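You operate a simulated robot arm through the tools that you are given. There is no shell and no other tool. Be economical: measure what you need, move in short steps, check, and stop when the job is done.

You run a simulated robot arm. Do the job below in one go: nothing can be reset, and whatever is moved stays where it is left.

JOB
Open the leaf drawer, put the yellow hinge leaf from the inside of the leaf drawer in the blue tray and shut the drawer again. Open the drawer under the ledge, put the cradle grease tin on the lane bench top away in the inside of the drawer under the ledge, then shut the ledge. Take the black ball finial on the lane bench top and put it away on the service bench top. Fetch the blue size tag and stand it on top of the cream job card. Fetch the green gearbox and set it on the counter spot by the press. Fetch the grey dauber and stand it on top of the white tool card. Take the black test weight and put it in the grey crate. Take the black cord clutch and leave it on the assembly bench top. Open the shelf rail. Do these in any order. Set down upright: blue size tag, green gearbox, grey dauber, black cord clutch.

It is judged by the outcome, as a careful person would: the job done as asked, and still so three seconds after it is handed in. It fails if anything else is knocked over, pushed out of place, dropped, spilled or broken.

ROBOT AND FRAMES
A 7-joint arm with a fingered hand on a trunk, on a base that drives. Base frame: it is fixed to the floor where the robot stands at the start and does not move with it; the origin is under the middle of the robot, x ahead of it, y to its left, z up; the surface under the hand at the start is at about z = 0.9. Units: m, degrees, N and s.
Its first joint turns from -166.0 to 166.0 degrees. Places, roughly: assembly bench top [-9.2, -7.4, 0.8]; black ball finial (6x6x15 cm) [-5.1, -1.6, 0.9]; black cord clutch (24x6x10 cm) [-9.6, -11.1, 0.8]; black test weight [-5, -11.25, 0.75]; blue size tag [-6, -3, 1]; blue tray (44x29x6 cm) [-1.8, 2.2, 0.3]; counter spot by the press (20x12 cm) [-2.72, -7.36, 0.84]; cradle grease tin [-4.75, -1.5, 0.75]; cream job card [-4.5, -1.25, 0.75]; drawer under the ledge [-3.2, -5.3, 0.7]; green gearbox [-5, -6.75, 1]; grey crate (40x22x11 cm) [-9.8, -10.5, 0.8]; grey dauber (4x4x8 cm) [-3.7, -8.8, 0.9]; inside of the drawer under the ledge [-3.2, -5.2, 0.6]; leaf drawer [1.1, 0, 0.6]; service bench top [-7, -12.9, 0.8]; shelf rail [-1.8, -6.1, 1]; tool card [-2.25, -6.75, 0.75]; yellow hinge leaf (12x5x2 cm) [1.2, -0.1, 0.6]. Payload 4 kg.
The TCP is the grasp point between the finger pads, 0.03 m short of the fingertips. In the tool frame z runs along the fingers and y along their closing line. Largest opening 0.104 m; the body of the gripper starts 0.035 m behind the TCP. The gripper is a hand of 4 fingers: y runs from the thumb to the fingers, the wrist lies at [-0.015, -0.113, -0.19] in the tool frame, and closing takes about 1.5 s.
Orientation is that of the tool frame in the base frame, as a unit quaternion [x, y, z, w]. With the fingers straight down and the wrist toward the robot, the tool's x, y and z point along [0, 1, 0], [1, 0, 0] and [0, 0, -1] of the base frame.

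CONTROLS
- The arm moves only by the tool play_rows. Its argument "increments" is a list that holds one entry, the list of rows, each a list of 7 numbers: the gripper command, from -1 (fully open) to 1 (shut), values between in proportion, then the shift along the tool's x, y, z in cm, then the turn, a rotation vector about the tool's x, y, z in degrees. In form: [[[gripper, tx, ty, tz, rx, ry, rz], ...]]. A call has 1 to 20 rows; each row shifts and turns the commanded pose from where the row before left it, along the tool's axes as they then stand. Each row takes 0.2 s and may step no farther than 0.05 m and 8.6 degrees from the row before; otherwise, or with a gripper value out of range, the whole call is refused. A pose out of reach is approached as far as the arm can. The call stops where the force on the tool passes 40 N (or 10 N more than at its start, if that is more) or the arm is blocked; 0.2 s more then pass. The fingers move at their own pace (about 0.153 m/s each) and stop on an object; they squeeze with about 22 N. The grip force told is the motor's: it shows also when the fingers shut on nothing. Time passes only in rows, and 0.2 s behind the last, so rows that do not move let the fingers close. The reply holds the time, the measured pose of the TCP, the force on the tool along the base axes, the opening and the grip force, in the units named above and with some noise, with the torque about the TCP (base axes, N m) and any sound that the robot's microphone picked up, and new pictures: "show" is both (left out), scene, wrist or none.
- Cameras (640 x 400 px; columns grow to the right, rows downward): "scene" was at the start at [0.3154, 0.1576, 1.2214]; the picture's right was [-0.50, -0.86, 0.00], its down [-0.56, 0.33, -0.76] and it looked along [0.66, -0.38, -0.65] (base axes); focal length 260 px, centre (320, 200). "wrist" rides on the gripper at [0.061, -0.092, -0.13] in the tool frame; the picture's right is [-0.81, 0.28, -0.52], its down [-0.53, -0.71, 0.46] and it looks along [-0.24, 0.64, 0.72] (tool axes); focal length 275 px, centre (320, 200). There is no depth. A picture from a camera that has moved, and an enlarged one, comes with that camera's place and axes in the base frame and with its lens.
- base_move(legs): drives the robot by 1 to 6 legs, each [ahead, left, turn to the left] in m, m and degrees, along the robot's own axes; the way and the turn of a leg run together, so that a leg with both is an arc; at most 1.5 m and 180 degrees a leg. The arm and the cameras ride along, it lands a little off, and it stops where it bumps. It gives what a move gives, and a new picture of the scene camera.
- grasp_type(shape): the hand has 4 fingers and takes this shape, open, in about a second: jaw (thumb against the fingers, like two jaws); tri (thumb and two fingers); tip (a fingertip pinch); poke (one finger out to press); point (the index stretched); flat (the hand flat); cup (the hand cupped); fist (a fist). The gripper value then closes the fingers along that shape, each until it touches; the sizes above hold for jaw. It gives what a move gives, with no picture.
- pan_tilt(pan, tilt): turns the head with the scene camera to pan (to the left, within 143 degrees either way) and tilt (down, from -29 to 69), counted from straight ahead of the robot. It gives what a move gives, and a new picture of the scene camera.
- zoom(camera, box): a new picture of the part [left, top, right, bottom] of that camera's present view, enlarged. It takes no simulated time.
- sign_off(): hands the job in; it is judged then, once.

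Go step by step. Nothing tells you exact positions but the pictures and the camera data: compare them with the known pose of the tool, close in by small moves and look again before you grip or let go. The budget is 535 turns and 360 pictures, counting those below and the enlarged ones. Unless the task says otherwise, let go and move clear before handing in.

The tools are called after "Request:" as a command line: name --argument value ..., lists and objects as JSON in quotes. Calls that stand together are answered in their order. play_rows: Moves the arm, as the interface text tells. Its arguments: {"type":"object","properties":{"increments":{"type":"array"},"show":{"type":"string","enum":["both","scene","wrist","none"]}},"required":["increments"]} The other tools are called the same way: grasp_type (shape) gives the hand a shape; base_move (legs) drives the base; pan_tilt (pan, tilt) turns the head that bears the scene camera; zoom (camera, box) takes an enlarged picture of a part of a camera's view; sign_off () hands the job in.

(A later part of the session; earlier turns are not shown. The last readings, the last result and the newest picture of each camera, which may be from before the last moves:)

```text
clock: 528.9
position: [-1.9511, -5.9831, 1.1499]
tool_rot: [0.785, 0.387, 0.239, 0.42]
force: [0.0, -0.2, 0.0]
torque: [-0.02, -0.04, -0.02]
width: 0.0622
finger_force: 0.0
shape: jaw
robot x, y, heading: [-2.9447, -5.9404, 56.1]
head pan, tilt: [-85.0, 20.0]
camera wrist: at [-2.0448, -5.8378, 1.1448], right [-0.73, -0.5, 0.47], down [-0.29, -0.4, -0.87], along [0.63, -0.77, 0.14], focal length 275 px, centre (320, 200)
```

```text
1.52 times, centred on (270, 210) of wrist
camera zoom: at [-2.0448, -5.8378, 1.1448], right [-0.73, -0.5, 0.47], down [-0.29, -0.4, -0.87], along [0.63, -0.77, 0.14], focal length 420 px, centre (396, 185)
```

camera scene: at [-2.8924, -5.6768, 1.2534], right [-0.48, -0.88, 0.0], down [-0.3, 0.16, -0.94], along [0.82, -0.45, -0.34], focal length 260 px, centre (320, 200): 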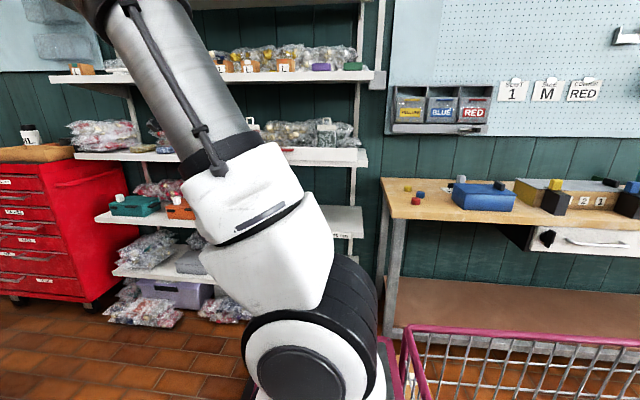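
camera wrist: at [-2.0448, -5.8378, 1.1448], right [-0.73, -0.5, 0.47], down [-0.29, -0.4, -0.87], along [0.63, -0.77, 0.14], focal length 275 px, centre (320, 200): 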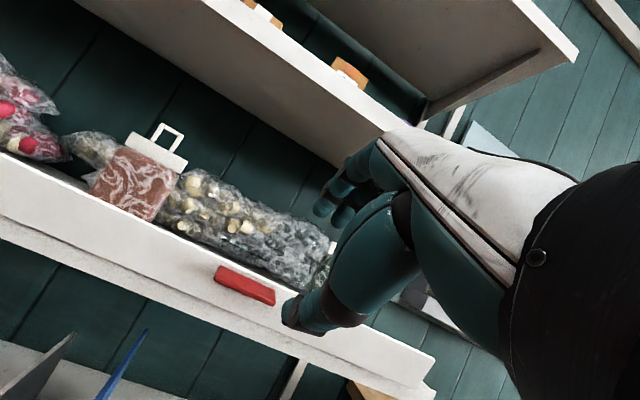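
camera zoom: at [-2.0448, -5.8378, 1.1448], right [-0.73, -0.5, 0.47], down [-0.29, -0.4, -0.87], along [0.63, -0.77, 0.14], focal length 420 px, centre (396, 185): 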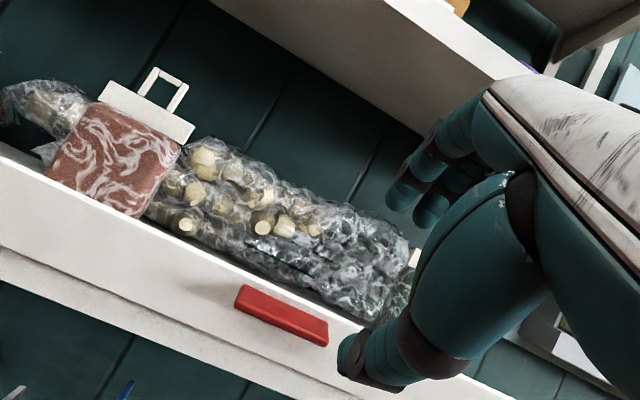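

The flap is hinged at its bottom edge and has already tipped outward a little. I'll press down on its red handle from above with closed fingers to swing it open.

Request:
play_rows --increments '[[[1, 0, 1, -2, 8, 0, 0], [1, 0, 1, -2, 8, 0, 0], [1, 0, 1, -1, 8, 0, 0], [1, 0, 0, 0, 8, 0, 0], [1, 0, 0, 0, 8, 0, 0], [1, 0, 0, 0, 8, 0, 0], [1, 0, 0, 0, 6, 0, 0], [1, 0, 0, 0, 0, 0, 0]]]' --show "wrist"

```text
clock: 530.7
position: [-1.9701, -5.9755, 1.2019]
tool_rot: [0.891, 0.453, 0.038, 0.018]
force: [0.5, -0.2, -0.3]
torque: [-0.02, 0.03, 0.01]
width: 0.0
finger_force: 22.3
shape: jaw
robot x, y, heading: [-2.942, -5.9435, 56.2]
head pan, tilt: [-85.0, 20.0]
camera wrist: at [-2.0177, -5.87, 1.3283], right [-0.3, -0.82, 0.49], down [-0.85, -0.01, -0.53], along [0.43, -0.58, -0.69], focal length 275 px, centre (320, 200)
```

wrist: 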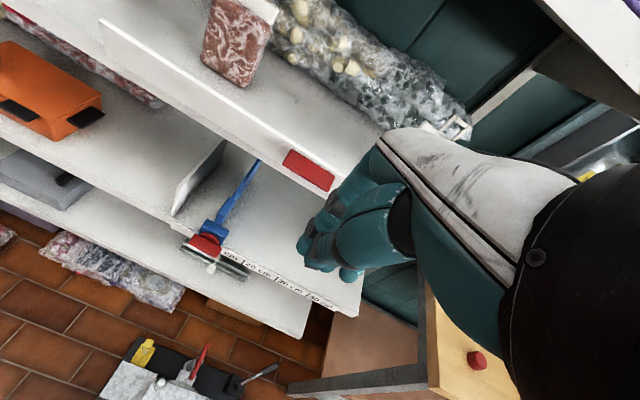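

Request:
play_rows --increments '[[[1, 0.3, 3, 2, 0, 0, 0], [1, 0.3, 3, 2, 0, 0, 0], [1, 0.3, 4, 1.5, 0, 0, 0], [1, 0.1, 4, 0, 0, 0, 0], [1, 0, 3.5, 0, 0, 0, 0], [1, 0, 0, 0, 0, 0, 0]]]' --show "wrist"

```text
clock: 532.1
position: [-1.8744, -6.0308, 1.1525]
tool_rot: [0.891, 0.452, 0.037, 0.018]
force: [0.2, -0.2, 0.1]
torque: [-0.02, 0.0, 0.03]
width: 0.0
finger_force: 22.2
shape: jaw
out of reach, approached as far as the arm can: row 4, 5
robot x, y, heading: [-2.9444, -5.9443, 56.4]
head pan, tilt: [-85.0, 20.0]
camera wrist: at [-1.922, -5.9254, 1.2802], right [-0.3, -0.82, 0.49], down [-0.85, -0.01, -0.53], along [0.43, -0.58, -0.69], focal length 275 px, centre (320, 200)
```

wrist: 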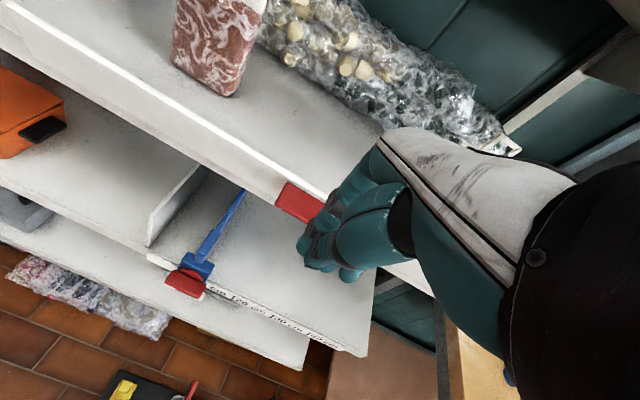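

Request:
play_rows --increments '[[[1, 0, 0, -1, -8, 0, 0], [1, 0, 0, 0, -8, 0, 0], [1, 0, 0, 0, -8, 0, 0], [1, 0, 0, 0, -8, 0, 0], [1, 0, 0, 0, -8, 0, 0], [1, 0, 0, 0, 0, 0, 0]]]' --show "wrist"

```text
clock: 533.5
position: [-1.8768, -6.0311, 1.1641]
tool_rot: [0.831, 0.413, 0.191, 0.322]
force: [0.4, 0.3, -0.6]
torque: [0.0, 0.03, 0.02]
width: 0.0
finger_force: 22.2
shape: jaw
robot x, y, heading: [-2.9415, -5.9436, 56.2]
head pan, tilt: [-85.0, 20.0]
camera wrist: at [-1.9664, -5.889, 1.1968], right [-0.62, -0.58, 0.52], down [-0.45, -0.28, -0.85], along [0.64, -0.76, -0.09], focal length 275 px, centre (320, 200)
```

wrist: 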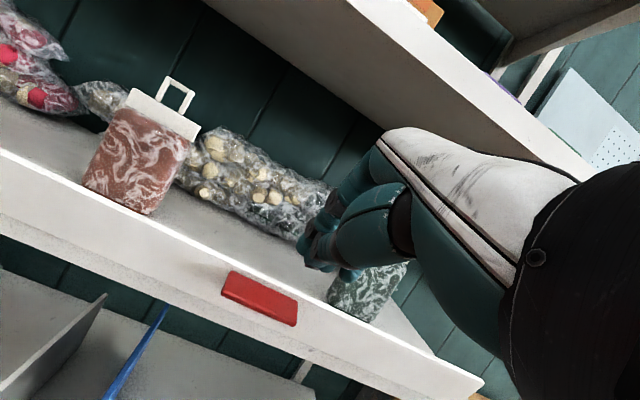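

Request:
play_rows --increments '[[[1, -0.3, 0.8, 3, 0, 0, 0], [1, -0.3, 0.7, 3, 0, 0, 0], [1, 0, 0, 3, 0, 0, 0], [1, 0, 0, 0, 0, 0, 0]]]' --show "wrist"

```text
clock: 534.5
position: [-1.8193, -6.0781, 1.1097]
tool_rot: [0.831, 0.412, 0.19, 0.321]
force: [-0.4, 0.3, 0.3]
torque: [0.03, 0.0, 0.0]
width: 0.0
finger_force: 22.3
shape: jaw
robot x, y, heading: [-2.9407, -5.9458, 56.2]
head pan, tilt: [-85.0, 20.0]
camera wrist: at [-1.9109, -5.9364, 1.144], right [-0.62, -0.58, 0.52], down [-0.45, -0.28, -0.85], along [0.64, -0.76, -0.09], focal length 275 px, centre (320, 200)
```

wrist: 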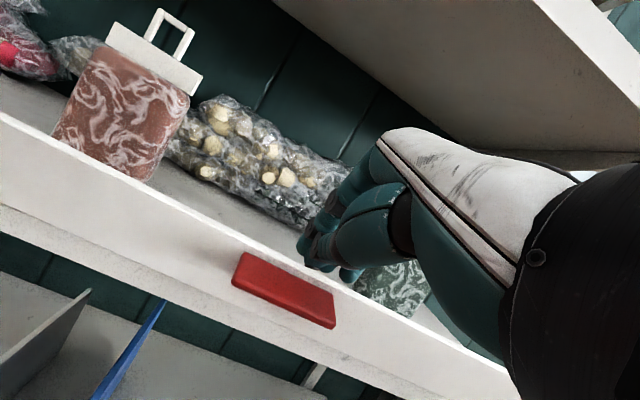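

Request:
play_rows --increments '[[[1, 0, -1.4, 0.2, 0, 0, 0], [1, 0, -0.7, 0.7, 0, 0, 0], [1, 0, -0.7, 0.7, 0, 0, 0], [1, 0, -0.7, 0.7, 0, 0, 0], [1, 0, -0.7, 0.7, 0, 0, 0], [1, 0, 0, 0, 0, 0, 0]]]' --show "wrist"

```text
clock: 535.5
position: [-1.8258, -6.0714, 1.0815]
tool_rot: [0.828, 0.412, 0.194, 0.327]
force: [-13.2, 4.6, 13.8]
torque: [-0.2, 0.19, -0.22]
width: 0.0
finger_force: 22.0
shape: jaw
robot x, y, heading: [-2.9429, -5.943, 56.2]
head pan, tilt: [-85.0, 20.0]
stopped in row 5: the force on the tool passed its limit at 46 N (the readings are from after the stop); the commanded pose is now the measured one
camera wrist: at [-1.917, -5.9285, 1.1129], right [-0.63, -0.58, 0.52], down [-0.44, -0.28, -0.85], along [0.64, -0.76, -0.08], focal length 275 px, centre (320, 200)
```

wrist: 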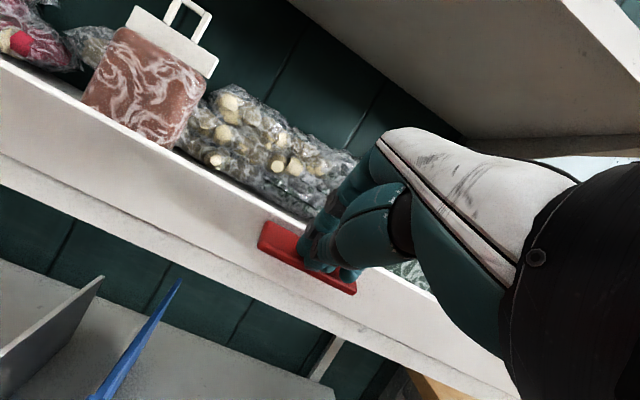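

Request:
play_rows --increments '[[[1, 0, 2.5, -2, 0, 0, 0], [1, 2.5, 0, -2, 0, 0, 0], [1, 3, 0, 0, 0, 0, 0], [1, 3, 0, 0, 0, 0, 0], [1, 0, -3, 1.5, 0, 0, 0], [1, 0, -3, 2.5, 0, 0, 0], [1, 0, 0, 0.5, 0, 0, 0], [1, 0, 0, 0, 0, 0, 0]]]' --show "wrist"

```text
clock: 537.3
position: [-1.7917, -5.9863, 1.0544]
tool_rot: [0.828, 0.413, 0.194, 0.324]
force: [-0.4, 0.5, -0.4]
torque: [-0.02, 0.01, -0.03]
width: 0.0
finger_force: 21.8
shape: jaw
robot x, y, heading: [-2.9435, -5.9392, 56.1]
head pan, tilt: [-85.0, 20.0]
camera wrist: at [-1.8837, -5.8444, 1.0864], right [-0.62, -0.58, 0.52], down [-0.44, -0.28, -0.85], along [0.64, -0.76, -0.08], focal length 275 px, centre (320, 200)
```

wrist: 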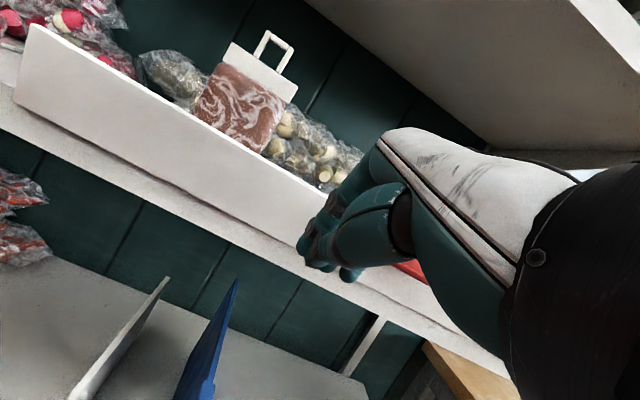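

Request:
play_rows --increments '[[[1, -1.5, 0, 0, 0, 0, 0], [1, -1.5, 0, 0, 0, 0, 0], [1, -1.5, 0, 0, 0, 0, 0], [1, -1.5, 0, 0, 0, 0, 0], [1, -1.5, 0, 0, 0, 0, 0], [1, 0, 0, 0, 0, 0, 0]]]' --show "wrist"

```text
clock: 538.7
position: [-1.8353, -6.0481, 1.051]
tool_rot: [0.829, 0.412, 0.193, 0.325]
force: [-0.2, -1.4, 0.0]
torque: [0.01, -0.01, -0.02]
width: 0.0
finger_force: 21.6
shape: jaw
robot x, y, heading: [-2.9446, -5.9464, 56.4]
head pan, tilt: [-85.0, 20.0]
camera wrist: at [-1.9268, -5.9055, 1.0827], right [-0.62, -0.58, 0.52], down [-0.44, -0.28, -0.85], along [0.64, -0.76, -0.08], focal length 275 px, centre (320, 200)
```

wrist: 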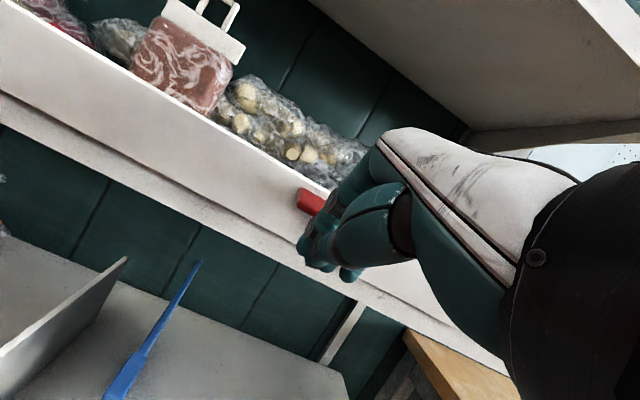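

Request:
play_rows --increments '[[[1, 3.5, 0, 0, 0, 0, 0], [1, 4, 0, 0, 0, 0, 0], [1, 0, 1.8, 1.8, 0, 0, 0], [1, -1.5, 0, 0, 0, 0, 0], [1, -1.5, 0, 0, 0, 0, 0], [1, -1.2, 0, 0, 0, 0, 0], [1, -1.2, 0, 0, 0, 0, 0], [1, -1.2, 0, 0, 0, 0, 0], [1, 0, 0, 0, 0, 0, 0]]]' --show "wrist"

```text
clock: 540.4
position: [-1.793, -6.028, 1.0515]
tool_rot: [0.824, 0.42, 0.2, 0.324]
force: [9.8, 9.4, -1.4]
torque: [-0.04, 0.1, 0.3]
width: 0.0002
finger_force: 22.4
shape: jaw
robot x, y, heading: [-2.938, -5.9426, 56.2]
head pan, tilt: [-85.0, 20.0]
stopped in row 8: the force on the tool passed its limit at 46 N (the readings are from after the stop); the commanded pose is now the measured one
camera wrist: at [-1.8882, -5.8876, 1.0836], right [-0.62, -0.6, 0.51], down [-0.43, -0.29, -0.85], along [0.66, -0.75, -0.08], focal length 275 px, centre (320, 200)
```

wrist: 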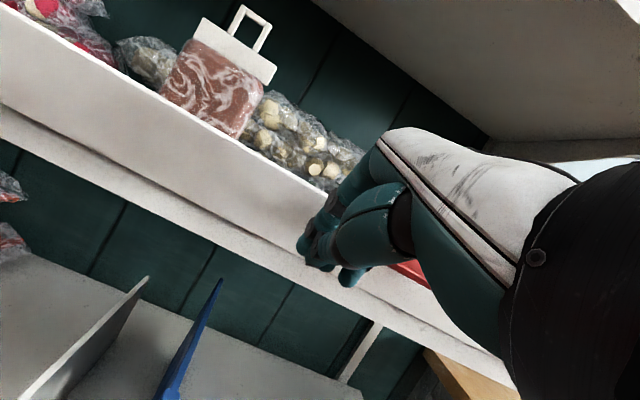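

Request:
play_rows --increments '[[[1, 1, 2, -2, 0, 0, 0], [0, 1, 2.2, -2.2, 0, 0, 0], [-0.3, 1.5, 2.2, -2.1, 0, 0, 0], [-0.3, 1.5, 0, 0, 6, 0, 0], [-0.3, 0.6, 0, 0, 6, 0, 0], [-0.3, 0, 2.4, 1.6, 0, 0, 0], [-0.3, 0, 2.0, 1.3, 0, 0, 0], [-0.3, 0, 0, 0, 0, 0, 0]]]' --show "wrist"

```text
clock: 542.2
position: [-1.7686, -5.9915, 1.1433]
tool_rot: [0.854, 0.438, 0.154, 0.235]
force: [-0.9, -0.3, -0.1]
torque: [0.02, 0.03, 0.03]
width: 0.0673
finger_force: 0.0
shape: jaw
out of reach, approached as far as the arm can: row 6, 7
robot x, y, heading: [-2.9403, -5.9409, 56.3]
head pan, tilt: [-85.0, 20.0]
camera wrist: at [-1.8555, -5.8568, 1.2069], right [-0.52, -0.66, 0.54], down [-0.57, -0.2, -0.8], along [0.63, -0.72, -0.28], focal length 275 px, centre (320, 200)
```

wrist: 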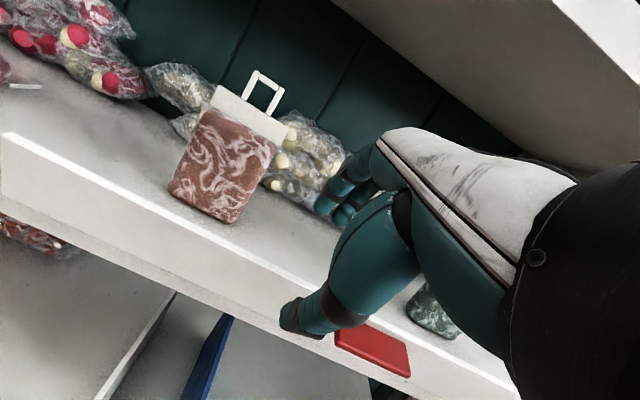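

Request:
play_rows --increments '[[[-0.3, 0, 0, 0, -6.5, 0, 0], [-0.3, 0, 0, 0, -6.5, 0, 0], [-0.3, 0, 0, 0, -6.5, 0, 0], [-0.3, 0, 0, 0, -6.5, 0, 0], [-0.3, 0, -1.1, 2.2, 0, 0, 0], [-0.3, 0, -1.1, 2.3, 0, 0, 0], [-0.3, 0, 0, 0, 0, 0, 0]]]' --show "wrist"

```text
clock: 543.8
position: [-1.7444, -6.0047, 1.1007]
tool_rot: [0.779, 0.391, 0.249, 0.422]
force: [0.5, -0.7, -0.7]
torque: [0.0, 0.0, -0.02]
width: 0.067
finger_force: 0.1
shape: jaw
robot x, y, heading: [-2.943, -5.9427, 56.2]
head pan, tilt: [-85.0, 20.0]
camera wrist: at [-1.8385, -5.8611, 1.0936], right [-0.72, -0.52, 0.46], down [-0.26, -0.41, -0.87], along [0.64, -0.75, 0.16], focal length 275 px, centre (320, 200)
```

wrist: 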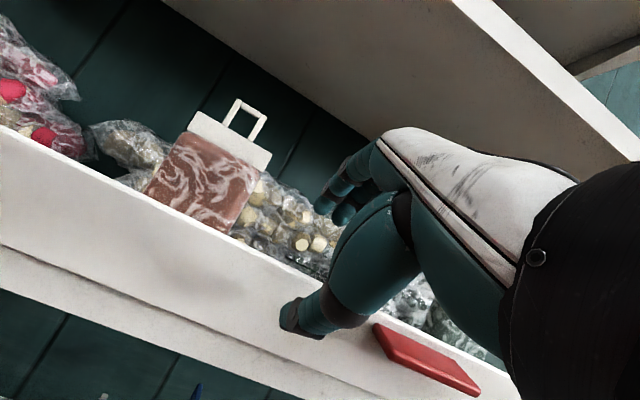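

Request:
play_rows --increments '[[[-0.3, 0, -0.8, 1.5, 0, 0, 0], [-0.3, 0, -1.3, 1, 0, 0, 0], [-0.3, 0, -1.3, 0.8, 0, 0, 0], [-0.3, 0, 0, 0, 0, 0, 0]]]' --show "wrist"

```text
clock: 544.8
position: [-1.7331, -6.0095, 1.0547]
tool_rot: [0.78, 0.39, 0.248, 0.423]
force: [-0.2, 0.0, 1.2]
torque: [0.02, -0.04, -0.03]
width: 0.0673
finger_force: 0.0
shape: jaw
robot x, y, heading: [-2.9453, -5.941, 56.1]
head pan, tilt: [-85.0, 20.0]
camera wrist: at [-1.8285, -5.8639, 1.0475], right [-0.72, -0.52, 0.46], down [-0.26, -0.41, -0.87], along [0.64, -0.75, 0.16], focal length 275 px, centre (320, 200)
```

wrist: 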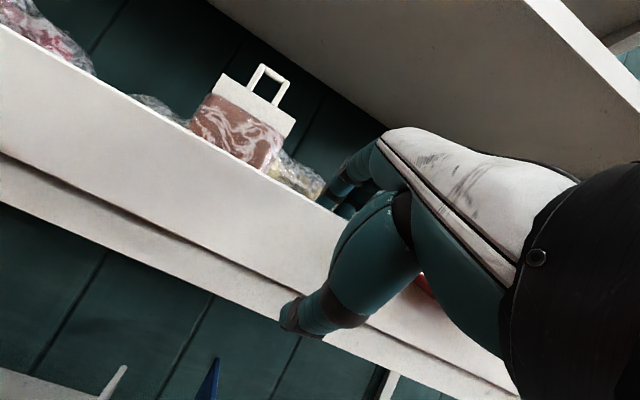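

Request:
play_rows --increments '[[[0.3, 0, 0, 0, 0, 0, 0], [1, 0, 0, 0, 0, 0, 0], [1, 0, 0, 0, 0, 0, 0], [1, 0, 0, 0, 0, 0, 0], [1, 0, 0, 0, 0, 0, 0], [1, 0, 0, 0, 0, 0, 0]]]' --show "wrist"

```text
clock: 546.2
position: [-1.7341, -6.0076, 1.0546]
tool_rot: [0.78, 0.39, 0.247, 0.422]
force: [-10.9, 3.5, -1.2]
torque: [0.33, 0.48, -0.02]
width: 0.013
finger_force: 21.8
shape: jaw
robot x, y, heading: [-2.9459, -5.9444, 56.0]
head pan, tilt: [-85.0, 20.0]
camera wrist: at [-1.8289, -5.8633, 1.0478], right [-0.72, -0.52, 0.46], down [-0.26, -0.41, -0.87], along [0.64, -0.75, 0.16], focal length 275 px, centre (320, 200)
```

wrist: 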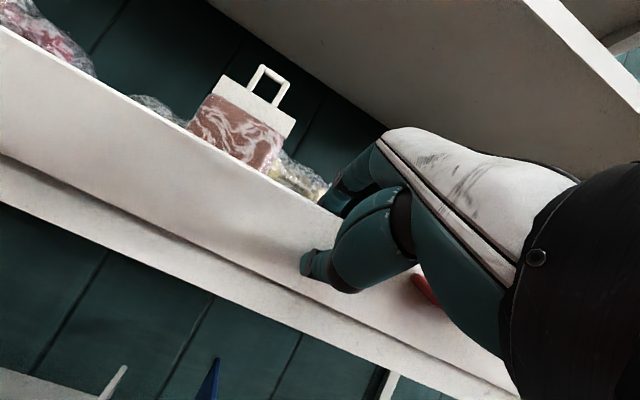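

Request:
play_rows --increments '[[[1, 0, -0.52, -0.85, 0, 0, 0], [1, 0, -0.52, -0.85, 0, 0, 0], [1, 0, -0.52, -0.85, 0, 0, 0], [1, 0, 0, 0, 0, 0, 0]]]' --show "wrist"

```text
clock: 547.2
position: [-1.7579, -5.9921, 1.0519]
tool_rot: [0.78, 0.391, 0.247, 0.421]
force: [12.4, -8.6, -15.9]
torque: [0.12, 0.19, 0.11]
width: 0.0101
finger_force: 22.5
shape: jaw
robot x, y, heading: [-2.9412, -5.9395, 56.2]
head pan, tilt: [-85.0, 20.0]
camera wrist: at [-1.8527, -5.8479, 1.0457], right [-0.72, -0.51, 0.46], down [-0.27, -0.41, -0.87], along [0.64, -0.76, 0.16], focal length 275 px, centre (320, 200)
```

wrist: 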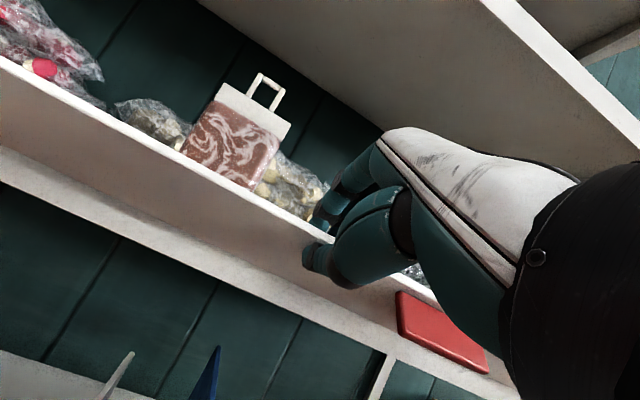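

Request:
play_rows --increments '[[[1, 0, -1.3, -0.9, -6, 0, 0], [1, 0, -1.5, -0.7, -6, 0, 0], [1, 0, -1.7, -0.4, -6, 0, 0], [1, 0, 0, 0, 0, 0, 0]]]' --show "wrist"

```text
clock: 548.2
position: [-1.7885, -5.9667, 1.024]
tool_rot: [0.704, 0.346, 0.305, 0.54]
force: [-0.3, -0.4, 0.0]
torque: [-0.01, 0.01, 0.0]
width: 0.0102
finger_force: 22.1
shape: jaw
robot x, y, heading: [-2.9452, -5.9399, 56.4]
head pan, tilt: [-85.0, 20.0]
camera wrist: at [-1.8728, -5.8272, 0.9677], right [-0.84, -0.43, 0.34], down [-0.05, -0.56, -0.83], along [0.55, -0.71, 0.44], focal length 275 px, centre (320, 200)
```

wrist: 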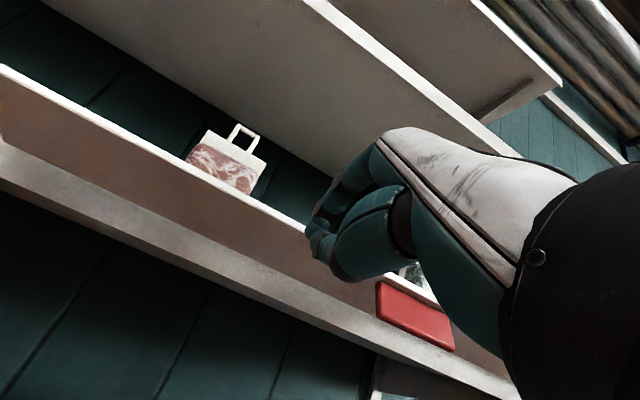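

Request:
play_rows --increments '[[[1, 0, 0, -2, 0, 0, 0], [1, 0, 4.3, -1.1, 0, 0, 0], [1, 0, 4.3, -1.1, 0, 0, 0], [1, 0, 4.3, -1.1, 7.5, 0, 0], [1, 0, 0, 0, 7.5, 0, 0], [1, 0, 0, 0, 7.5, 0, 0], [1, 0, 0, 0, 7.5, 0, 0], [1, 0, 2.5, 2.5, 0, 0, 0], [1, 0, 2.8, 2.8, 0, 0, 0], [1, 0, 0, 0, 0, 0, 0]]]' --show "wrist"

```text
clock: 550.4
position: [-1.7498, -6.0046, 1.1612]
tool_rot: [0.82, 0.414, 0.205, 0.338]
force: [-0.6, 0.1, 0.0]
torque: [-0.01, 0.0, -0.01]
width: 0.0103
finger_force: 21.8
shape: jaw
robot x, y, heading: [-2.9432, -5.9435, 56.4]
head pan, tilt: [-85.0, 20.0]
camera wrist: at [-1.8438, -5.8628, 1.1877], right [-0.63, -0.58, 0.51], down [-0.41, -0.3, -0.86], along [0.65, -0.75, -0.05], focal length 275 px, centre (320, 200)
```

wrist: 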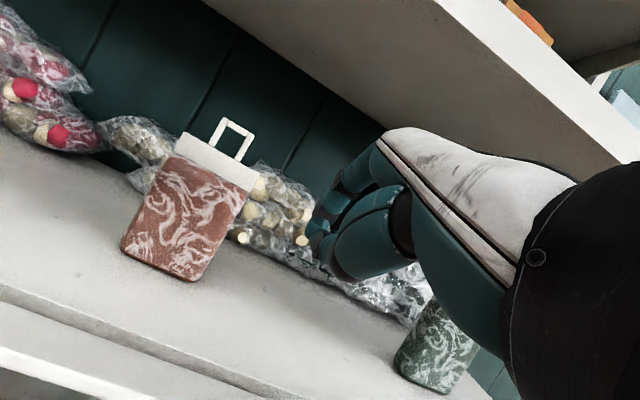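

Request:
play_rows --increments '[[[-1, 0, -1, -4, 0, 0, 0], [-1, 0, -2, -4, 8, 0, 0], [-1, 0, -2, -4, 8, 0, 0], [-1, 0, -3, -3, 8, 0, 0], [-1, 0, -4, -1, 8, 0, 0], [-1, 0, -4, -1, 8, 0, 0], [-1, 0, -4, 0, 8, 0, 0]]]' --show "wrist"

Request:
zoom --camera "wrist" --box '[160, 0, 600, 240]'

```text
clock: 552.0
position: [-1.9826, -5.8445, 1.2149]
tool_rot: [0.886, 0.463, 0.018, -0.024]
force: [0.1, -0.5, -0.1]
torque: [0.01, 0.02, 0.02]
width: 0.1038
finger_force: 0.0
shape: jaw
robot x, y, heading: [-2.9463, -5.9432, 56.3]
head pan, tilt: [-85.0, 20.0]
camera wrist: at [-2.0237, -5.7481, 1.3512], right [-0.24, -0.85, 0.46], down [-0.89, 0.0, -0.46], along [0.4, -0.52, -0.75], focal length 275 px, centre (320, 200)
```

wrist: 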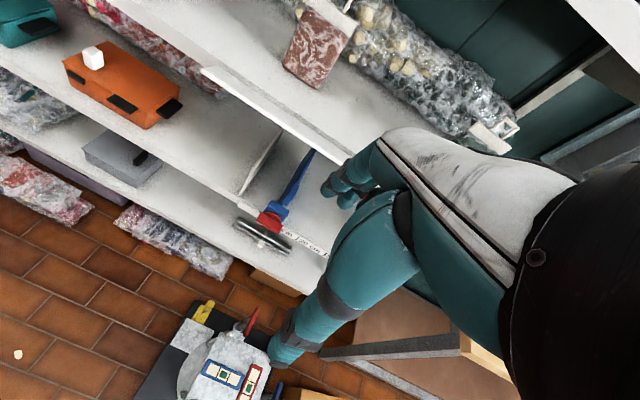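

```text
1.45 times, centred on (380, 120) of wrist
camera zoom: at [-2.0237, -5.7481, 1.3512], right [-0.24, -0.85, 0.46], down [-0.89, 0.0, -0.46], along [0.4, -0.52, -0.75], focal length 400 px, centre (233, 316)
```

zoom: 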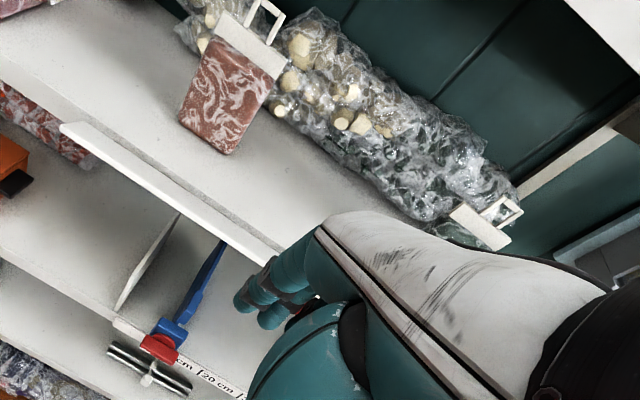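

Request:
play_rows --increments '[[[-1, 0, -4.5, 0, 0, 0, 0], [-1, 0, -4.5, 0, 0, 0, 0], [-1, 4, -2, -1, 0, 0, 0], [-1, 4.5, 0, -1, 0, 0, 0], [-1, 4.5, 0, -1, 0, 0, 0], [-1, 4.5, 0, 0, 0, 0, 0], [-1, 4.5, 0, 0, 0, 0, 0]]]' --show "none"

Request:
pan_tilt --pan -65 --tilt 15

```text
clock: 553.6
position: [-1.9488, -5.606, 1.258]
tool_rot: [0.886, 0.462, 0.019, -0.025]
force: [-1.8, -0.3, 2.3]
torque: [0.01, -0.08, 0.0]
width: 0.1039
finger_force: 0.1
shape: jaw
out of reach, approached as far as the arm can: row 7
robot x, y, heading: [-2.9468, -5.9448, 56.4]
head pan, tilt: [-85.0, 20.0]
```

```text
clock: 554.4
position: [-1.9471, -5.6059, 1.256]
tool_rot: [0.886, 0.462, 0.019, -0.024]
force: [-0.4, 0.1, -0.3]
torque: [0.03, 0.03, -0.04]
width: 0.1038
finger_force: 0.0
shape: jaw
robot x, y, heading: [-2.9436, -5.9395, 56.5]
head pan, tilt: [-65.0, 15.0]
camera scene: at [-2.8821, -5.6458, 1.2615], right [-0.15, -0.99, 0.0], down [-0.26, 0.04, -0.97], along [0.95, -0.15, -0.26], focal length 260 px, centre (320, 200)
```

scene: 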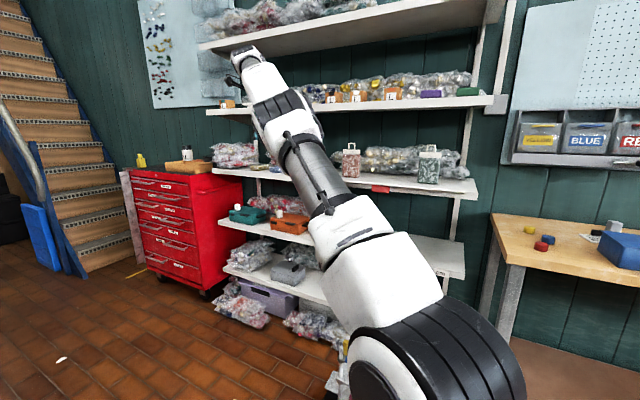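

Request:
zoom --camera "scene" --box '[260, 120, 500, 260]'

```text
2.67 times, centred on (380, 190) of scene
camera zoom: at [-2.8821, -5.6458, 1.2615], right [-0.15, -0.99, 0.0], down [-0.26, 0.04, -0.97], along [0.95, -0.15, -0.26], focal length 692 px, centre (160, 227)
```

zoom: 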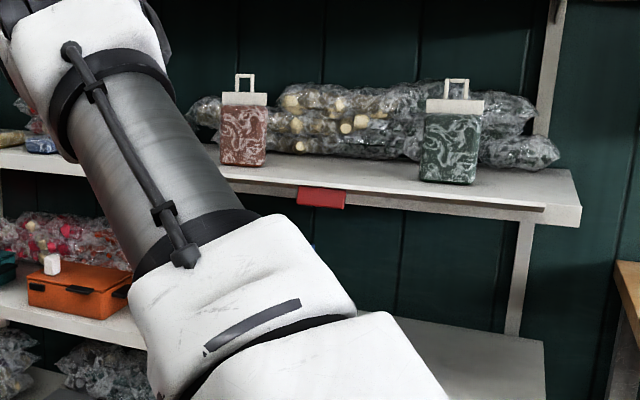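

The shelf rail is open (flap swung out flat, contents untouched). Next: the test weight, cord clutch and finial. I'll back out to the open area and look around the far end.

Request:
play_rows --increments '[[[-1, -4, -3, 0, 0, 0, 0], [-1, -4, -3, 0, 0, 0, 0], [-1, -4, -3, 1, 0, 0, 0], [-1, -4, -2, 2, 0, 0, 0], [-1, -4, 0, 2, 0, 0, 0], [-1, -4, 0, 2, 0, 0, 0]]]' --show "none"

Request:
base_move --legs '[[-1.4, 0, -1], [-1.4, 0, 0]]'

Request:
pan_tilt --pan -130 --tilt 15

Request:
pan_tilt --pan 140 --tilt 15

```text
refused: row 3 steps farther than a row can; nothing moved
```

```text
clock: 567.9
position: [-3.5579, -7.9207, 1.2573]
tool_rot: [0.897, 0.442, 0.02, -0.023]
force: [0.1, 0.6, -0.3]
torque: [0.0, -0.01, 0.0]
width: 0.1036
finger_force: 0.1
shape: jaw
robot x, y, heading: [-4.5633, -8.2129, 53.8]
head pan, tilt: [-65.0, 15.0]
camera scene: at [-4.4935, -7.9183, 1.2615], right [-0.19, -0.98, 0.0], down [-0.25, 0.05, -0.97], along [0.95, -0.19, -0.26], focal length 260 px, centre (320, 200)
```

scene: 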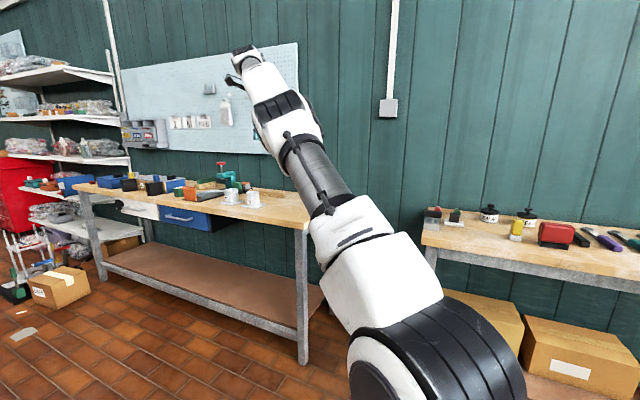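

```text
clock: 569.3
position: [-3.5585, -7.9202, 1.2578]
tool_rot: [0.896, 0.442, 0.02, -0.023]
force: [0.3, 0.3, 0.8]
torque: [0.0, -0.02, 0.0]
width: 0.104
finger_force: 0.0
shape: jaw
robot x, y, heading: [-4.5688, -8.2123, 53.8]
head pan, tilt: [-130.0, 15.0]
camera scene: at [-4.5628, -7.9908, 1.2616], right [-0.97, -0.24, 0.0], down [-0.06, 0.25, -0.97], along [0.23, -0.94, -0.26], focal length 260 px, centre (320, 200)
```

scene: 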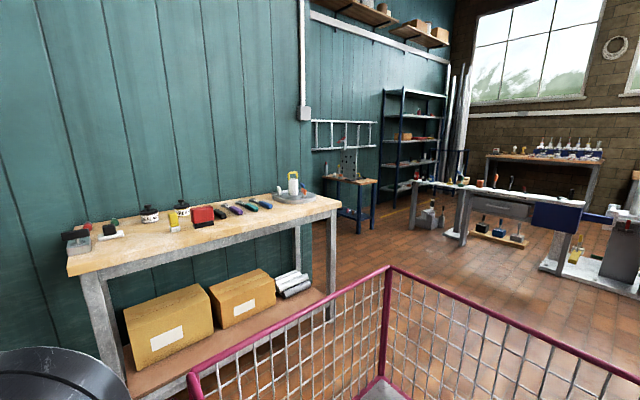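

```text
clock: 573.0
position: [-3.5568, -7.9203, 1.256]
tool_rot: [0.896, 0.442, 0.019, -0.024]
force: [0.3, 0.0, -0.2]
torque: [-0.01, 0.0, 0.02]
width: 0.104
finger_force: 0.0
shape: jaw
robot x, y, heading: [-4.5691, -8.2122, 53.7]
head pan, tilt: [140.0, 15.0]
camera scene: at [-4.6758, -7.9222, 1.2616], right [-0.24, 0.97, 0.0], down [0.25, 0.06, -0.97], along [-0.94, -0.23, -0.26], focal length 260 px, centre (320, 200)
```

scene: 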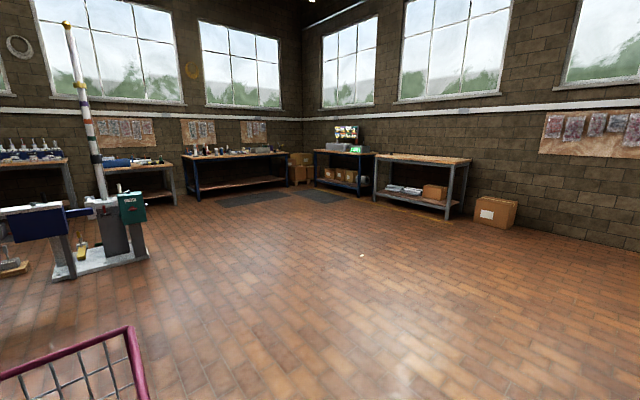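

Request:
pan_tilt --pan -140 --tilt 15

Request:
zoom --camera "scene" --box '[260, 130, 560, 290]'

```text
clock: 576.9
position: [-3.5576, -7.9203, 1.2565]
tool_rot: [0.896, 0.442, 0.02, -0.023]
force: [-1.0, -0.2, 0.0]
torque: [-0.01, 0.01, -0.01]
width: 0.1036
finger_force: 0.1
shape: jaw
robot x, y, heading: [-4.5676, -8.2124, 53.6]
head pan, tilt: [-140.0, 15.0]
camera scene: at [-4.5789, -7.9932, 1.2616], right [-1.0, -0.07, 0.0], down [-0.02, 0.26, -0.97], along [0.06, -0.96, -0.26], focal length 260 px, centre (320, 200)
```

scene: 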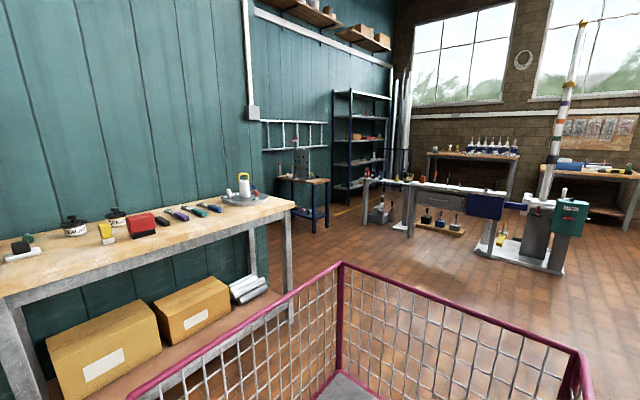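

```text
2.13 times, centred on (410, 210) of scene
camera zoom: at [-4.5789, -7.9932, 1.2616], right [-1.0, -0.07, 0.0], down [-0.02, 0.26, -0.97], along [0.06, -0.96, -0.26], focal length 554 px, centre (128, 179)
```

zoom: 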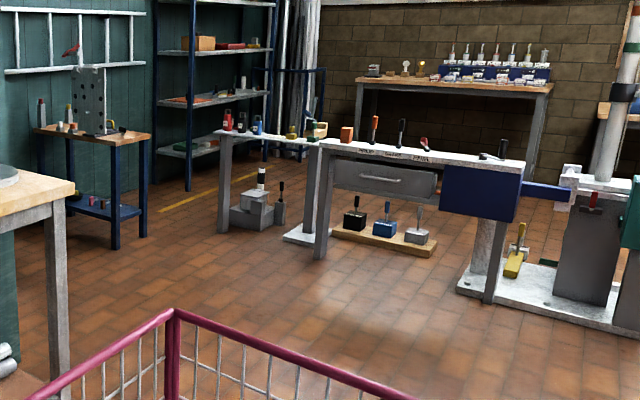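

Request:
play_rows --increments '[[[-1, -3, -3, 0, 0, 0, 0], [-1, -3, -3, 0, 0, 0, 0], [-1, -3, -3, 1, 0, 0, 0], [-1, -3, -3, 2, 0, 0, 0], [-1, -3, -2, 2, 0, 0, 0], [-1, -3, 0, 2, 0, 0, 0], [-1, -3, 0, 2, 0, 0, 0]]]' --show "none"

Request:
base_move --legs '[[0, 0.2, 0], [0, 0, -89], [0, -1.0, 0], [0, -0.5, 0]]'

Request:
pan_tilt --pan -70 --tilt 20

```text
clock: 578.5
position: [-3.7942, -7.9966, 1.1602]
tool_rot: [0.896, 0.443, 0.02, -0.023]
force: [0.2, 0.8, -0.3]
torque: [-0.01, -0.01, 0.01]
width: 0.1038
finger_force: 0.1
shape: jaw
robot x, y, heading: [-4.5681, -8.213, 53.8]
head pan, tilt: [-140.0, 15.0]
```

```text
clock: 591.1
position: [-5.3666, -10.0982, 1.1606]
tool_rot: [0.948, -0.318, 0.03, -0.002]
force: [-0.6, 0.5, 0.6]
torque: [0.02, -0.02, 0.01]
width: 0.1041
finger_force: 0.0
shape: jaw
robot x, y, heading: [-5.5889, -9.3234, -36.0]
head pan, tilt: [-140.0, 15.0]
camera scene: at [-5.3651, -9.3112, 1.2616], right [-0.07, 1.0, 0.0], down [0.26, 0.02, -0.97], along [-0.96, -0.07, -0.26], focal length 260 px, centre (320, 200)
```

scene: 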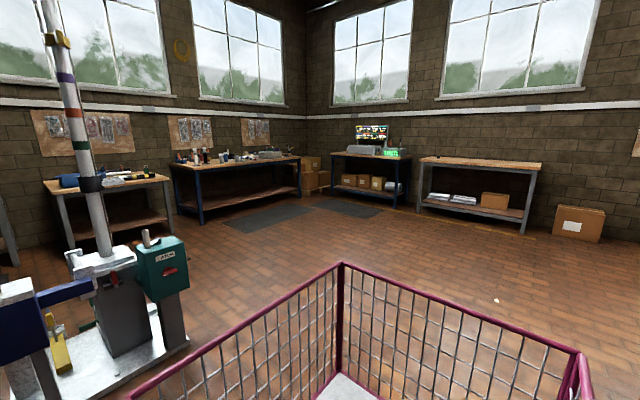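

```text
clock: 592.5
position: [-5.3668, -10.0995, 1.1606]
tool_rot: [0.947, -0.318, 0.031, -0.003]
force: [-0.2, -0.1, -0.4]
torque: [-0.04, -0.02, -0.02]
width: 0.1039
finger_force: 0.0
shape: jaw
robot x, y, heading: [-5.5881, -9.3271, -36.1]
head pan, tilt: [-70.0, 20.0]
camera scene: at [-5.2977, -9.3941, 1.2534], right [-0.96, 0.28, 0.0], down [0.09, 0.33, -0.94], along [-0.26, -0.9, -0.34], focal length 260 px, centre (320, 200)
```

scene: 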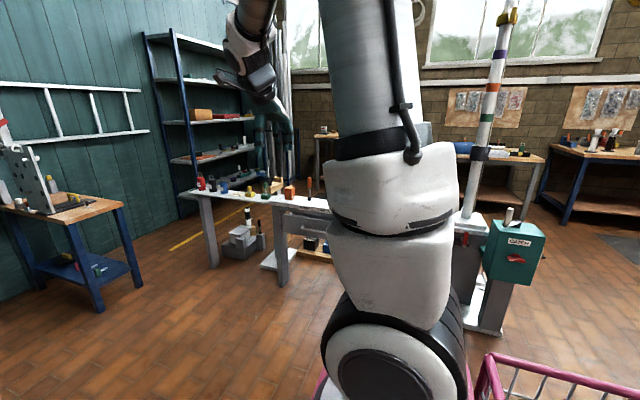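

Request:
base_move --legs '[[0.85, 0, 0.8], [0, -0.2, 0]]'

Request:
zoom --camera "scene" --box '[140, 130, 420, 300]'

Request:
play_rows --increments '[[[-1, 0, 0, 0, 0, 0, 0]]]' --show "wrist"

```text
clock: 598.2
position: [-4.8043, -10.7596, 1.1605]
tool_rot: [0.947, -0.32, 0.03, -0.003]
force: [-0.2, 0.5, -1.0]
torque: [-0.04, 0.02, 0.02]
width: 0.1037
finger_force: 0.1
shape: jaw
robot x, y, heading: [-5.022, -9.9839, -36.0]
head pan, tilt: [-70.0, 20.0]
camera scene: at [-4.7339, -10.0555, 1.2534], right [-0.96, 0.28, 0.0], down [0.09, 0.33, -0.94], along [-0.26, -0.9, -0.34], focal length 260 px, centre (320, 200)
```

scene: 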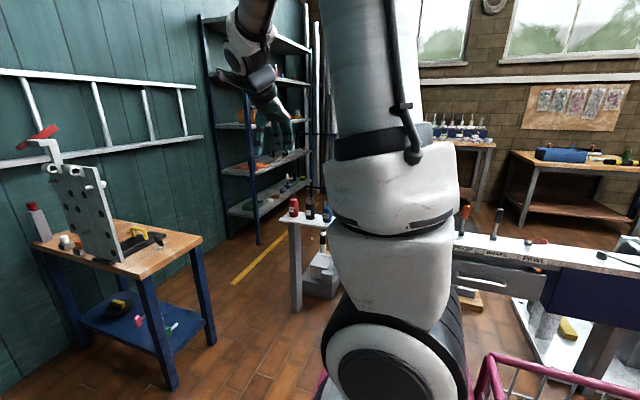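

```text
2.29 times, centred on (280, 215) of scene
camera zoom: at [-4.7339, -10.0555, 1.2534], right [-0.96, 0.28, 0.0], down [0.09, 0.33, -0.94], along [-0.26, -0.9, -0.34], focal length 594 px, centre (411, 166)
```

zoom: 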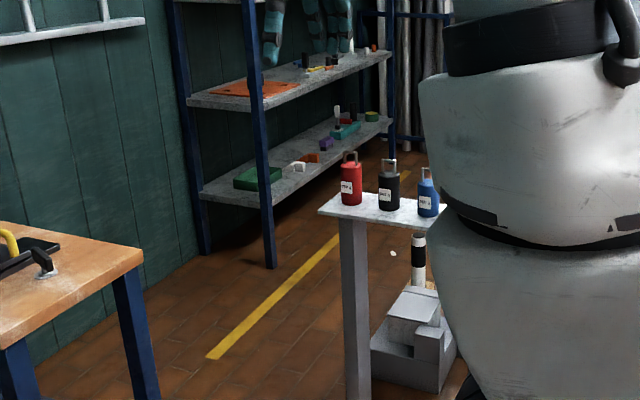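

```text
clock: 598.6
position: [-4.8042, -10.7599, 1.1592]
tool_rot: [0.947, -0.319, 0.03, -0.002]
force: [-0.2, -0.1, -0.2]
torque: [-0.02, -0.02, 0.03]
width: 0.1037
finger_force: 0.1
shape: jaw
robot x, y, heading: [-5.0205, -9.9837, -36.2]
head pan, tilt: [-70.0, 20.0]
camera wrist: at [-4.7071, -10.72, 1.2963], right [-0.84, 0.28, 0.46], down [0.04, 0.88, -0.47], along [-0.54, -0.38, -0.75], focal length 275 px, centre (320, 200)
```

wrist: 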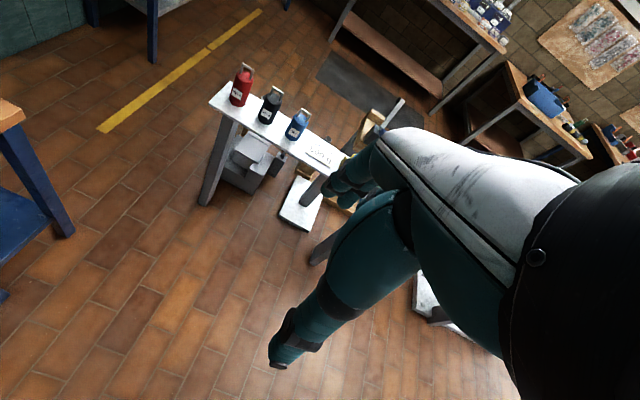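

Request:
base_move --legs '[[0, -0.25, 0], [0.2, 0, 0.8]]'

Request:
play_rows --increments '[[[-1, 0, 0, 0, 0, 0, 0]]]' --show "wrist"

```text
clock: 601.6
position: [-4.7651, -11.0647, 1.1608]
tool_rot: [0.951, -0.307, 0.03, -0.003]
force: [0.1, -0.6, 0.0]
torque: [0.0, 0.02, 0.01]
width: 0.1035
finger_force: 0.0
shape: jaw
robot x, y, heading: [-5.0029, -10.2955, -34.4]
head pan, tilt: [-70.0, 20.0]
camera scene: at [-4.7127, -10.3587, 1.2534], right [-0.97, 0.25, 0.0], down [0.09, 0.33, -0.94], along [-0.24, -0.91, -0.34], focal length 260 px, centre (320, 200)
```

scene: 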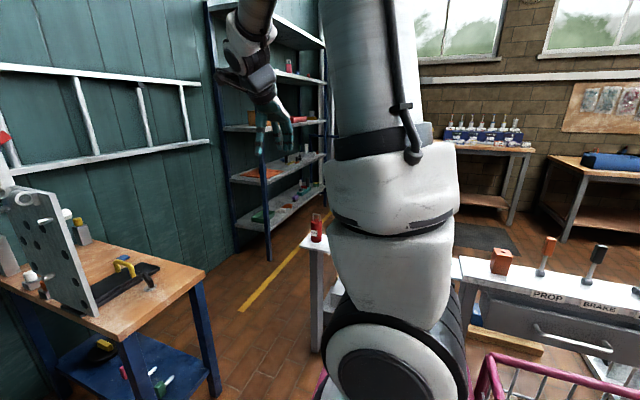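

```text
clock: 602.0
position: [-4.7653, -11.0647, 1.1603]
tool_rot: [0.951, -0.307, 0.03, -0.003]
force: [0.3, 0.2, 0.7]
torque: [-0.01, -0.03, -0.02]
width: 0.1038
finger_force: 0.0
shape: jaw
robot x, y, heading: [-5.0038, -10.2965, -34.5]
head pan, tilt: [-70.0, 20.0]
camera wrist: at [-4.6689, -11.0223, 1.2964], right [-0.85, 0.26, 0.46], down [0.01, 0.88, -0.47], along [-0.53, -0.39, -0.75], focal length 275 px, centre (320, 200)
```

wrist: 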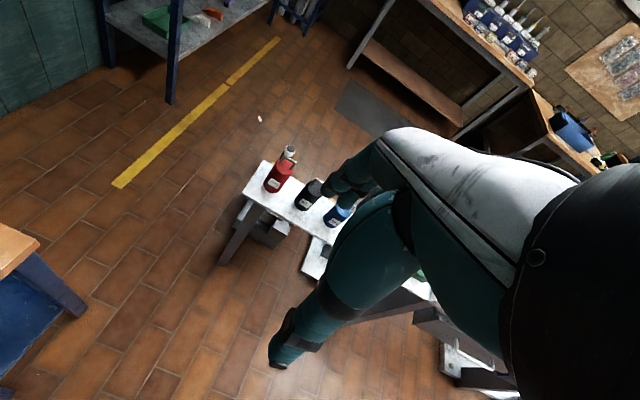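

Request:
play_rows --increments '[[[-1, -0.8, 4.5, 0, 0, 0, 0], [-1, -0.8, 4.5, 0, 0, 0, 0], [-1, -0.8, 4.5, 0, 0, 0, 0], [-1, -0.8, 4.5, 2, 0, 0, 0], [-1, -0.8, 4.5, 2, 0, 0, 0], [-1, -0.8, 4.5, 2, 0, 0, 0], [-1, -0.8, 4.5, 2, 0, 0, 0], [-1, -0.8, 4.5, 2, 0, 0, 0], [-1, -0.5, 4.5, 2, 0, 0, 0], [-1, 0, 0, 4, 0, 0, 0], [-1, 0, 0, 0, 0, 0, 0]]]'

```text
clock: 604.4
position: [-5.0457, -11.358, 0.9882]
tool_rot: [0.952, -0.306, 0.031, -0.003]
force: [1.5, -0.7, -0.3]
torque: [0.03, -0.01, 0.03]
width: 0.1038
finger_force: 0.1
shape: jaw
robot x, y, heading: [-5.0028, -10.2947, -34.4]
head pan, tilt: [-70.0, 20.0]
camera scene: at [-4.7128, -10.3588, 1.2534], right [-0.97, 0.25, 0.0], down [0.09, 0.33, -0.94], along [-0.24, -0.91, -0.34], focal length 260 px, centre (320, 200)
camera wrist: at [-4.95, -11.3152, 1.1235], right [-0.85, 0.26, 0.46], down [0.01, 0.88, -0.47], along [-0.53, -0.39, -0.75], focal length 275 px, centre (320, 200)
```

scene: 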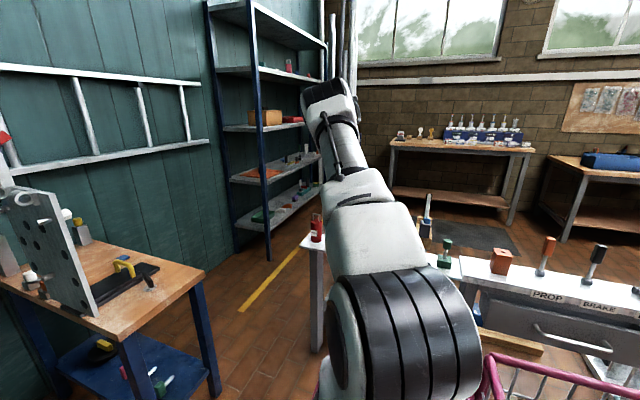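
wrist: 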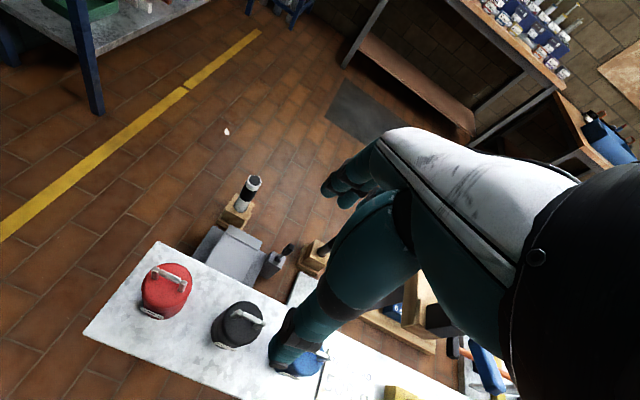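

Request:
play_rows --increments '[[[-1, -0.8, -0.8, 3.5, 0, 0, 0], [-1, -0.5, -0.6, 3.5, 0, 0, 0], [-1, -0.2, 0, 3.5, 0, 0, 0], [-1, -0.2, 0, 3.5, 0, 0, 0], [-1, 0, 0, 0, 0, 0, 0]]]' --show "wrist"

```text
clock: 605.6
position: [-5.0411, -11.335, 0.8454]
tool_rot: [0.951, -0.306, 0.029, -0.003]
force: [0.0, 0.9, -0.8]
torque: [-0.04, -0.02, -0.03]
width: 0.1038
finger_force: 0.1
shape: jaw
robot x, y, heading: [-4.9992, -10.2971, -34.3]
head pan, tilt: [-70.0, 20.0]
camera wrist: at [-4.9461, -11.2914, 0.982], right [-0.85, 0.26, 0.46], down [0.01, 0.88, -0.47], along [-0.53, -0.39, -0.75], focal length 275 px, centre (320, 200)
```

wrist: 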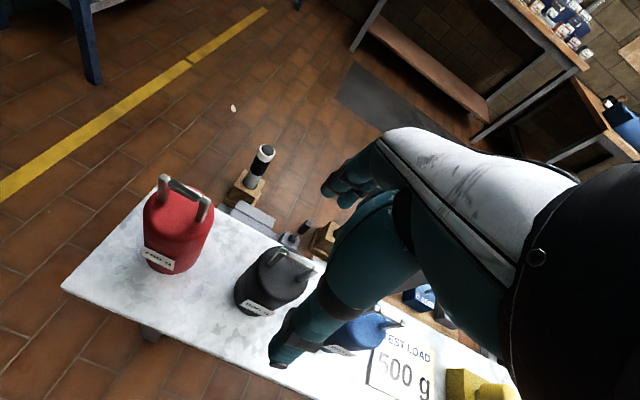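

Request:
play_rows --increments '[[[-1, -0.2, 0.3, 3, 0, 0, 0], [-1, -0.2, 0.3, 3, 0, 0, 0], [-1, 0, 0, 1.5, 0, 0, 0], [-1, 0, 0, 0, 0, 0, 0]]]' --show "wrist"

```text
clock: 606.6
position: [-5.0475, -11.3371, 0.77]
tool_rot: [0.951, -0.307, 0.031, -0.003]
force: [-0.2, -0.9, -0.8]
torque: [0.02, 0.01, 0.01]
width: 0.1038
finger_force: 0.0
shape: jaw
robot x, y, heading: [-5.0039, -10.2969, -34.3]
head pan, tilt: [-70.0, 20.0]
camera wrist: at [-4.9518, -11.2947, 0.9061], right [-0.85, 0.26, 0.46], down [0.01, 0.88, -0.47], along [-0.53, -0.39, -0.75], focal length 275 px, centre (320, 200)
```

wrist: 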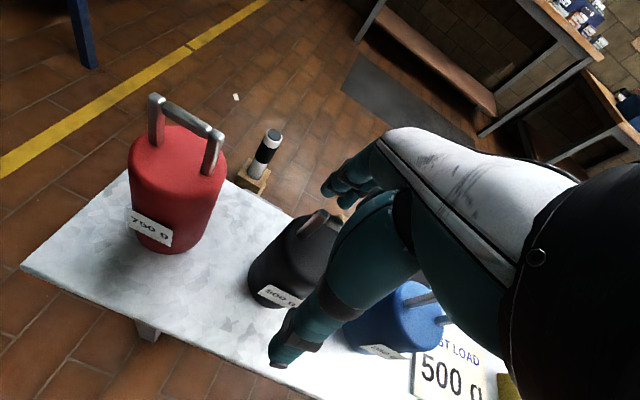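

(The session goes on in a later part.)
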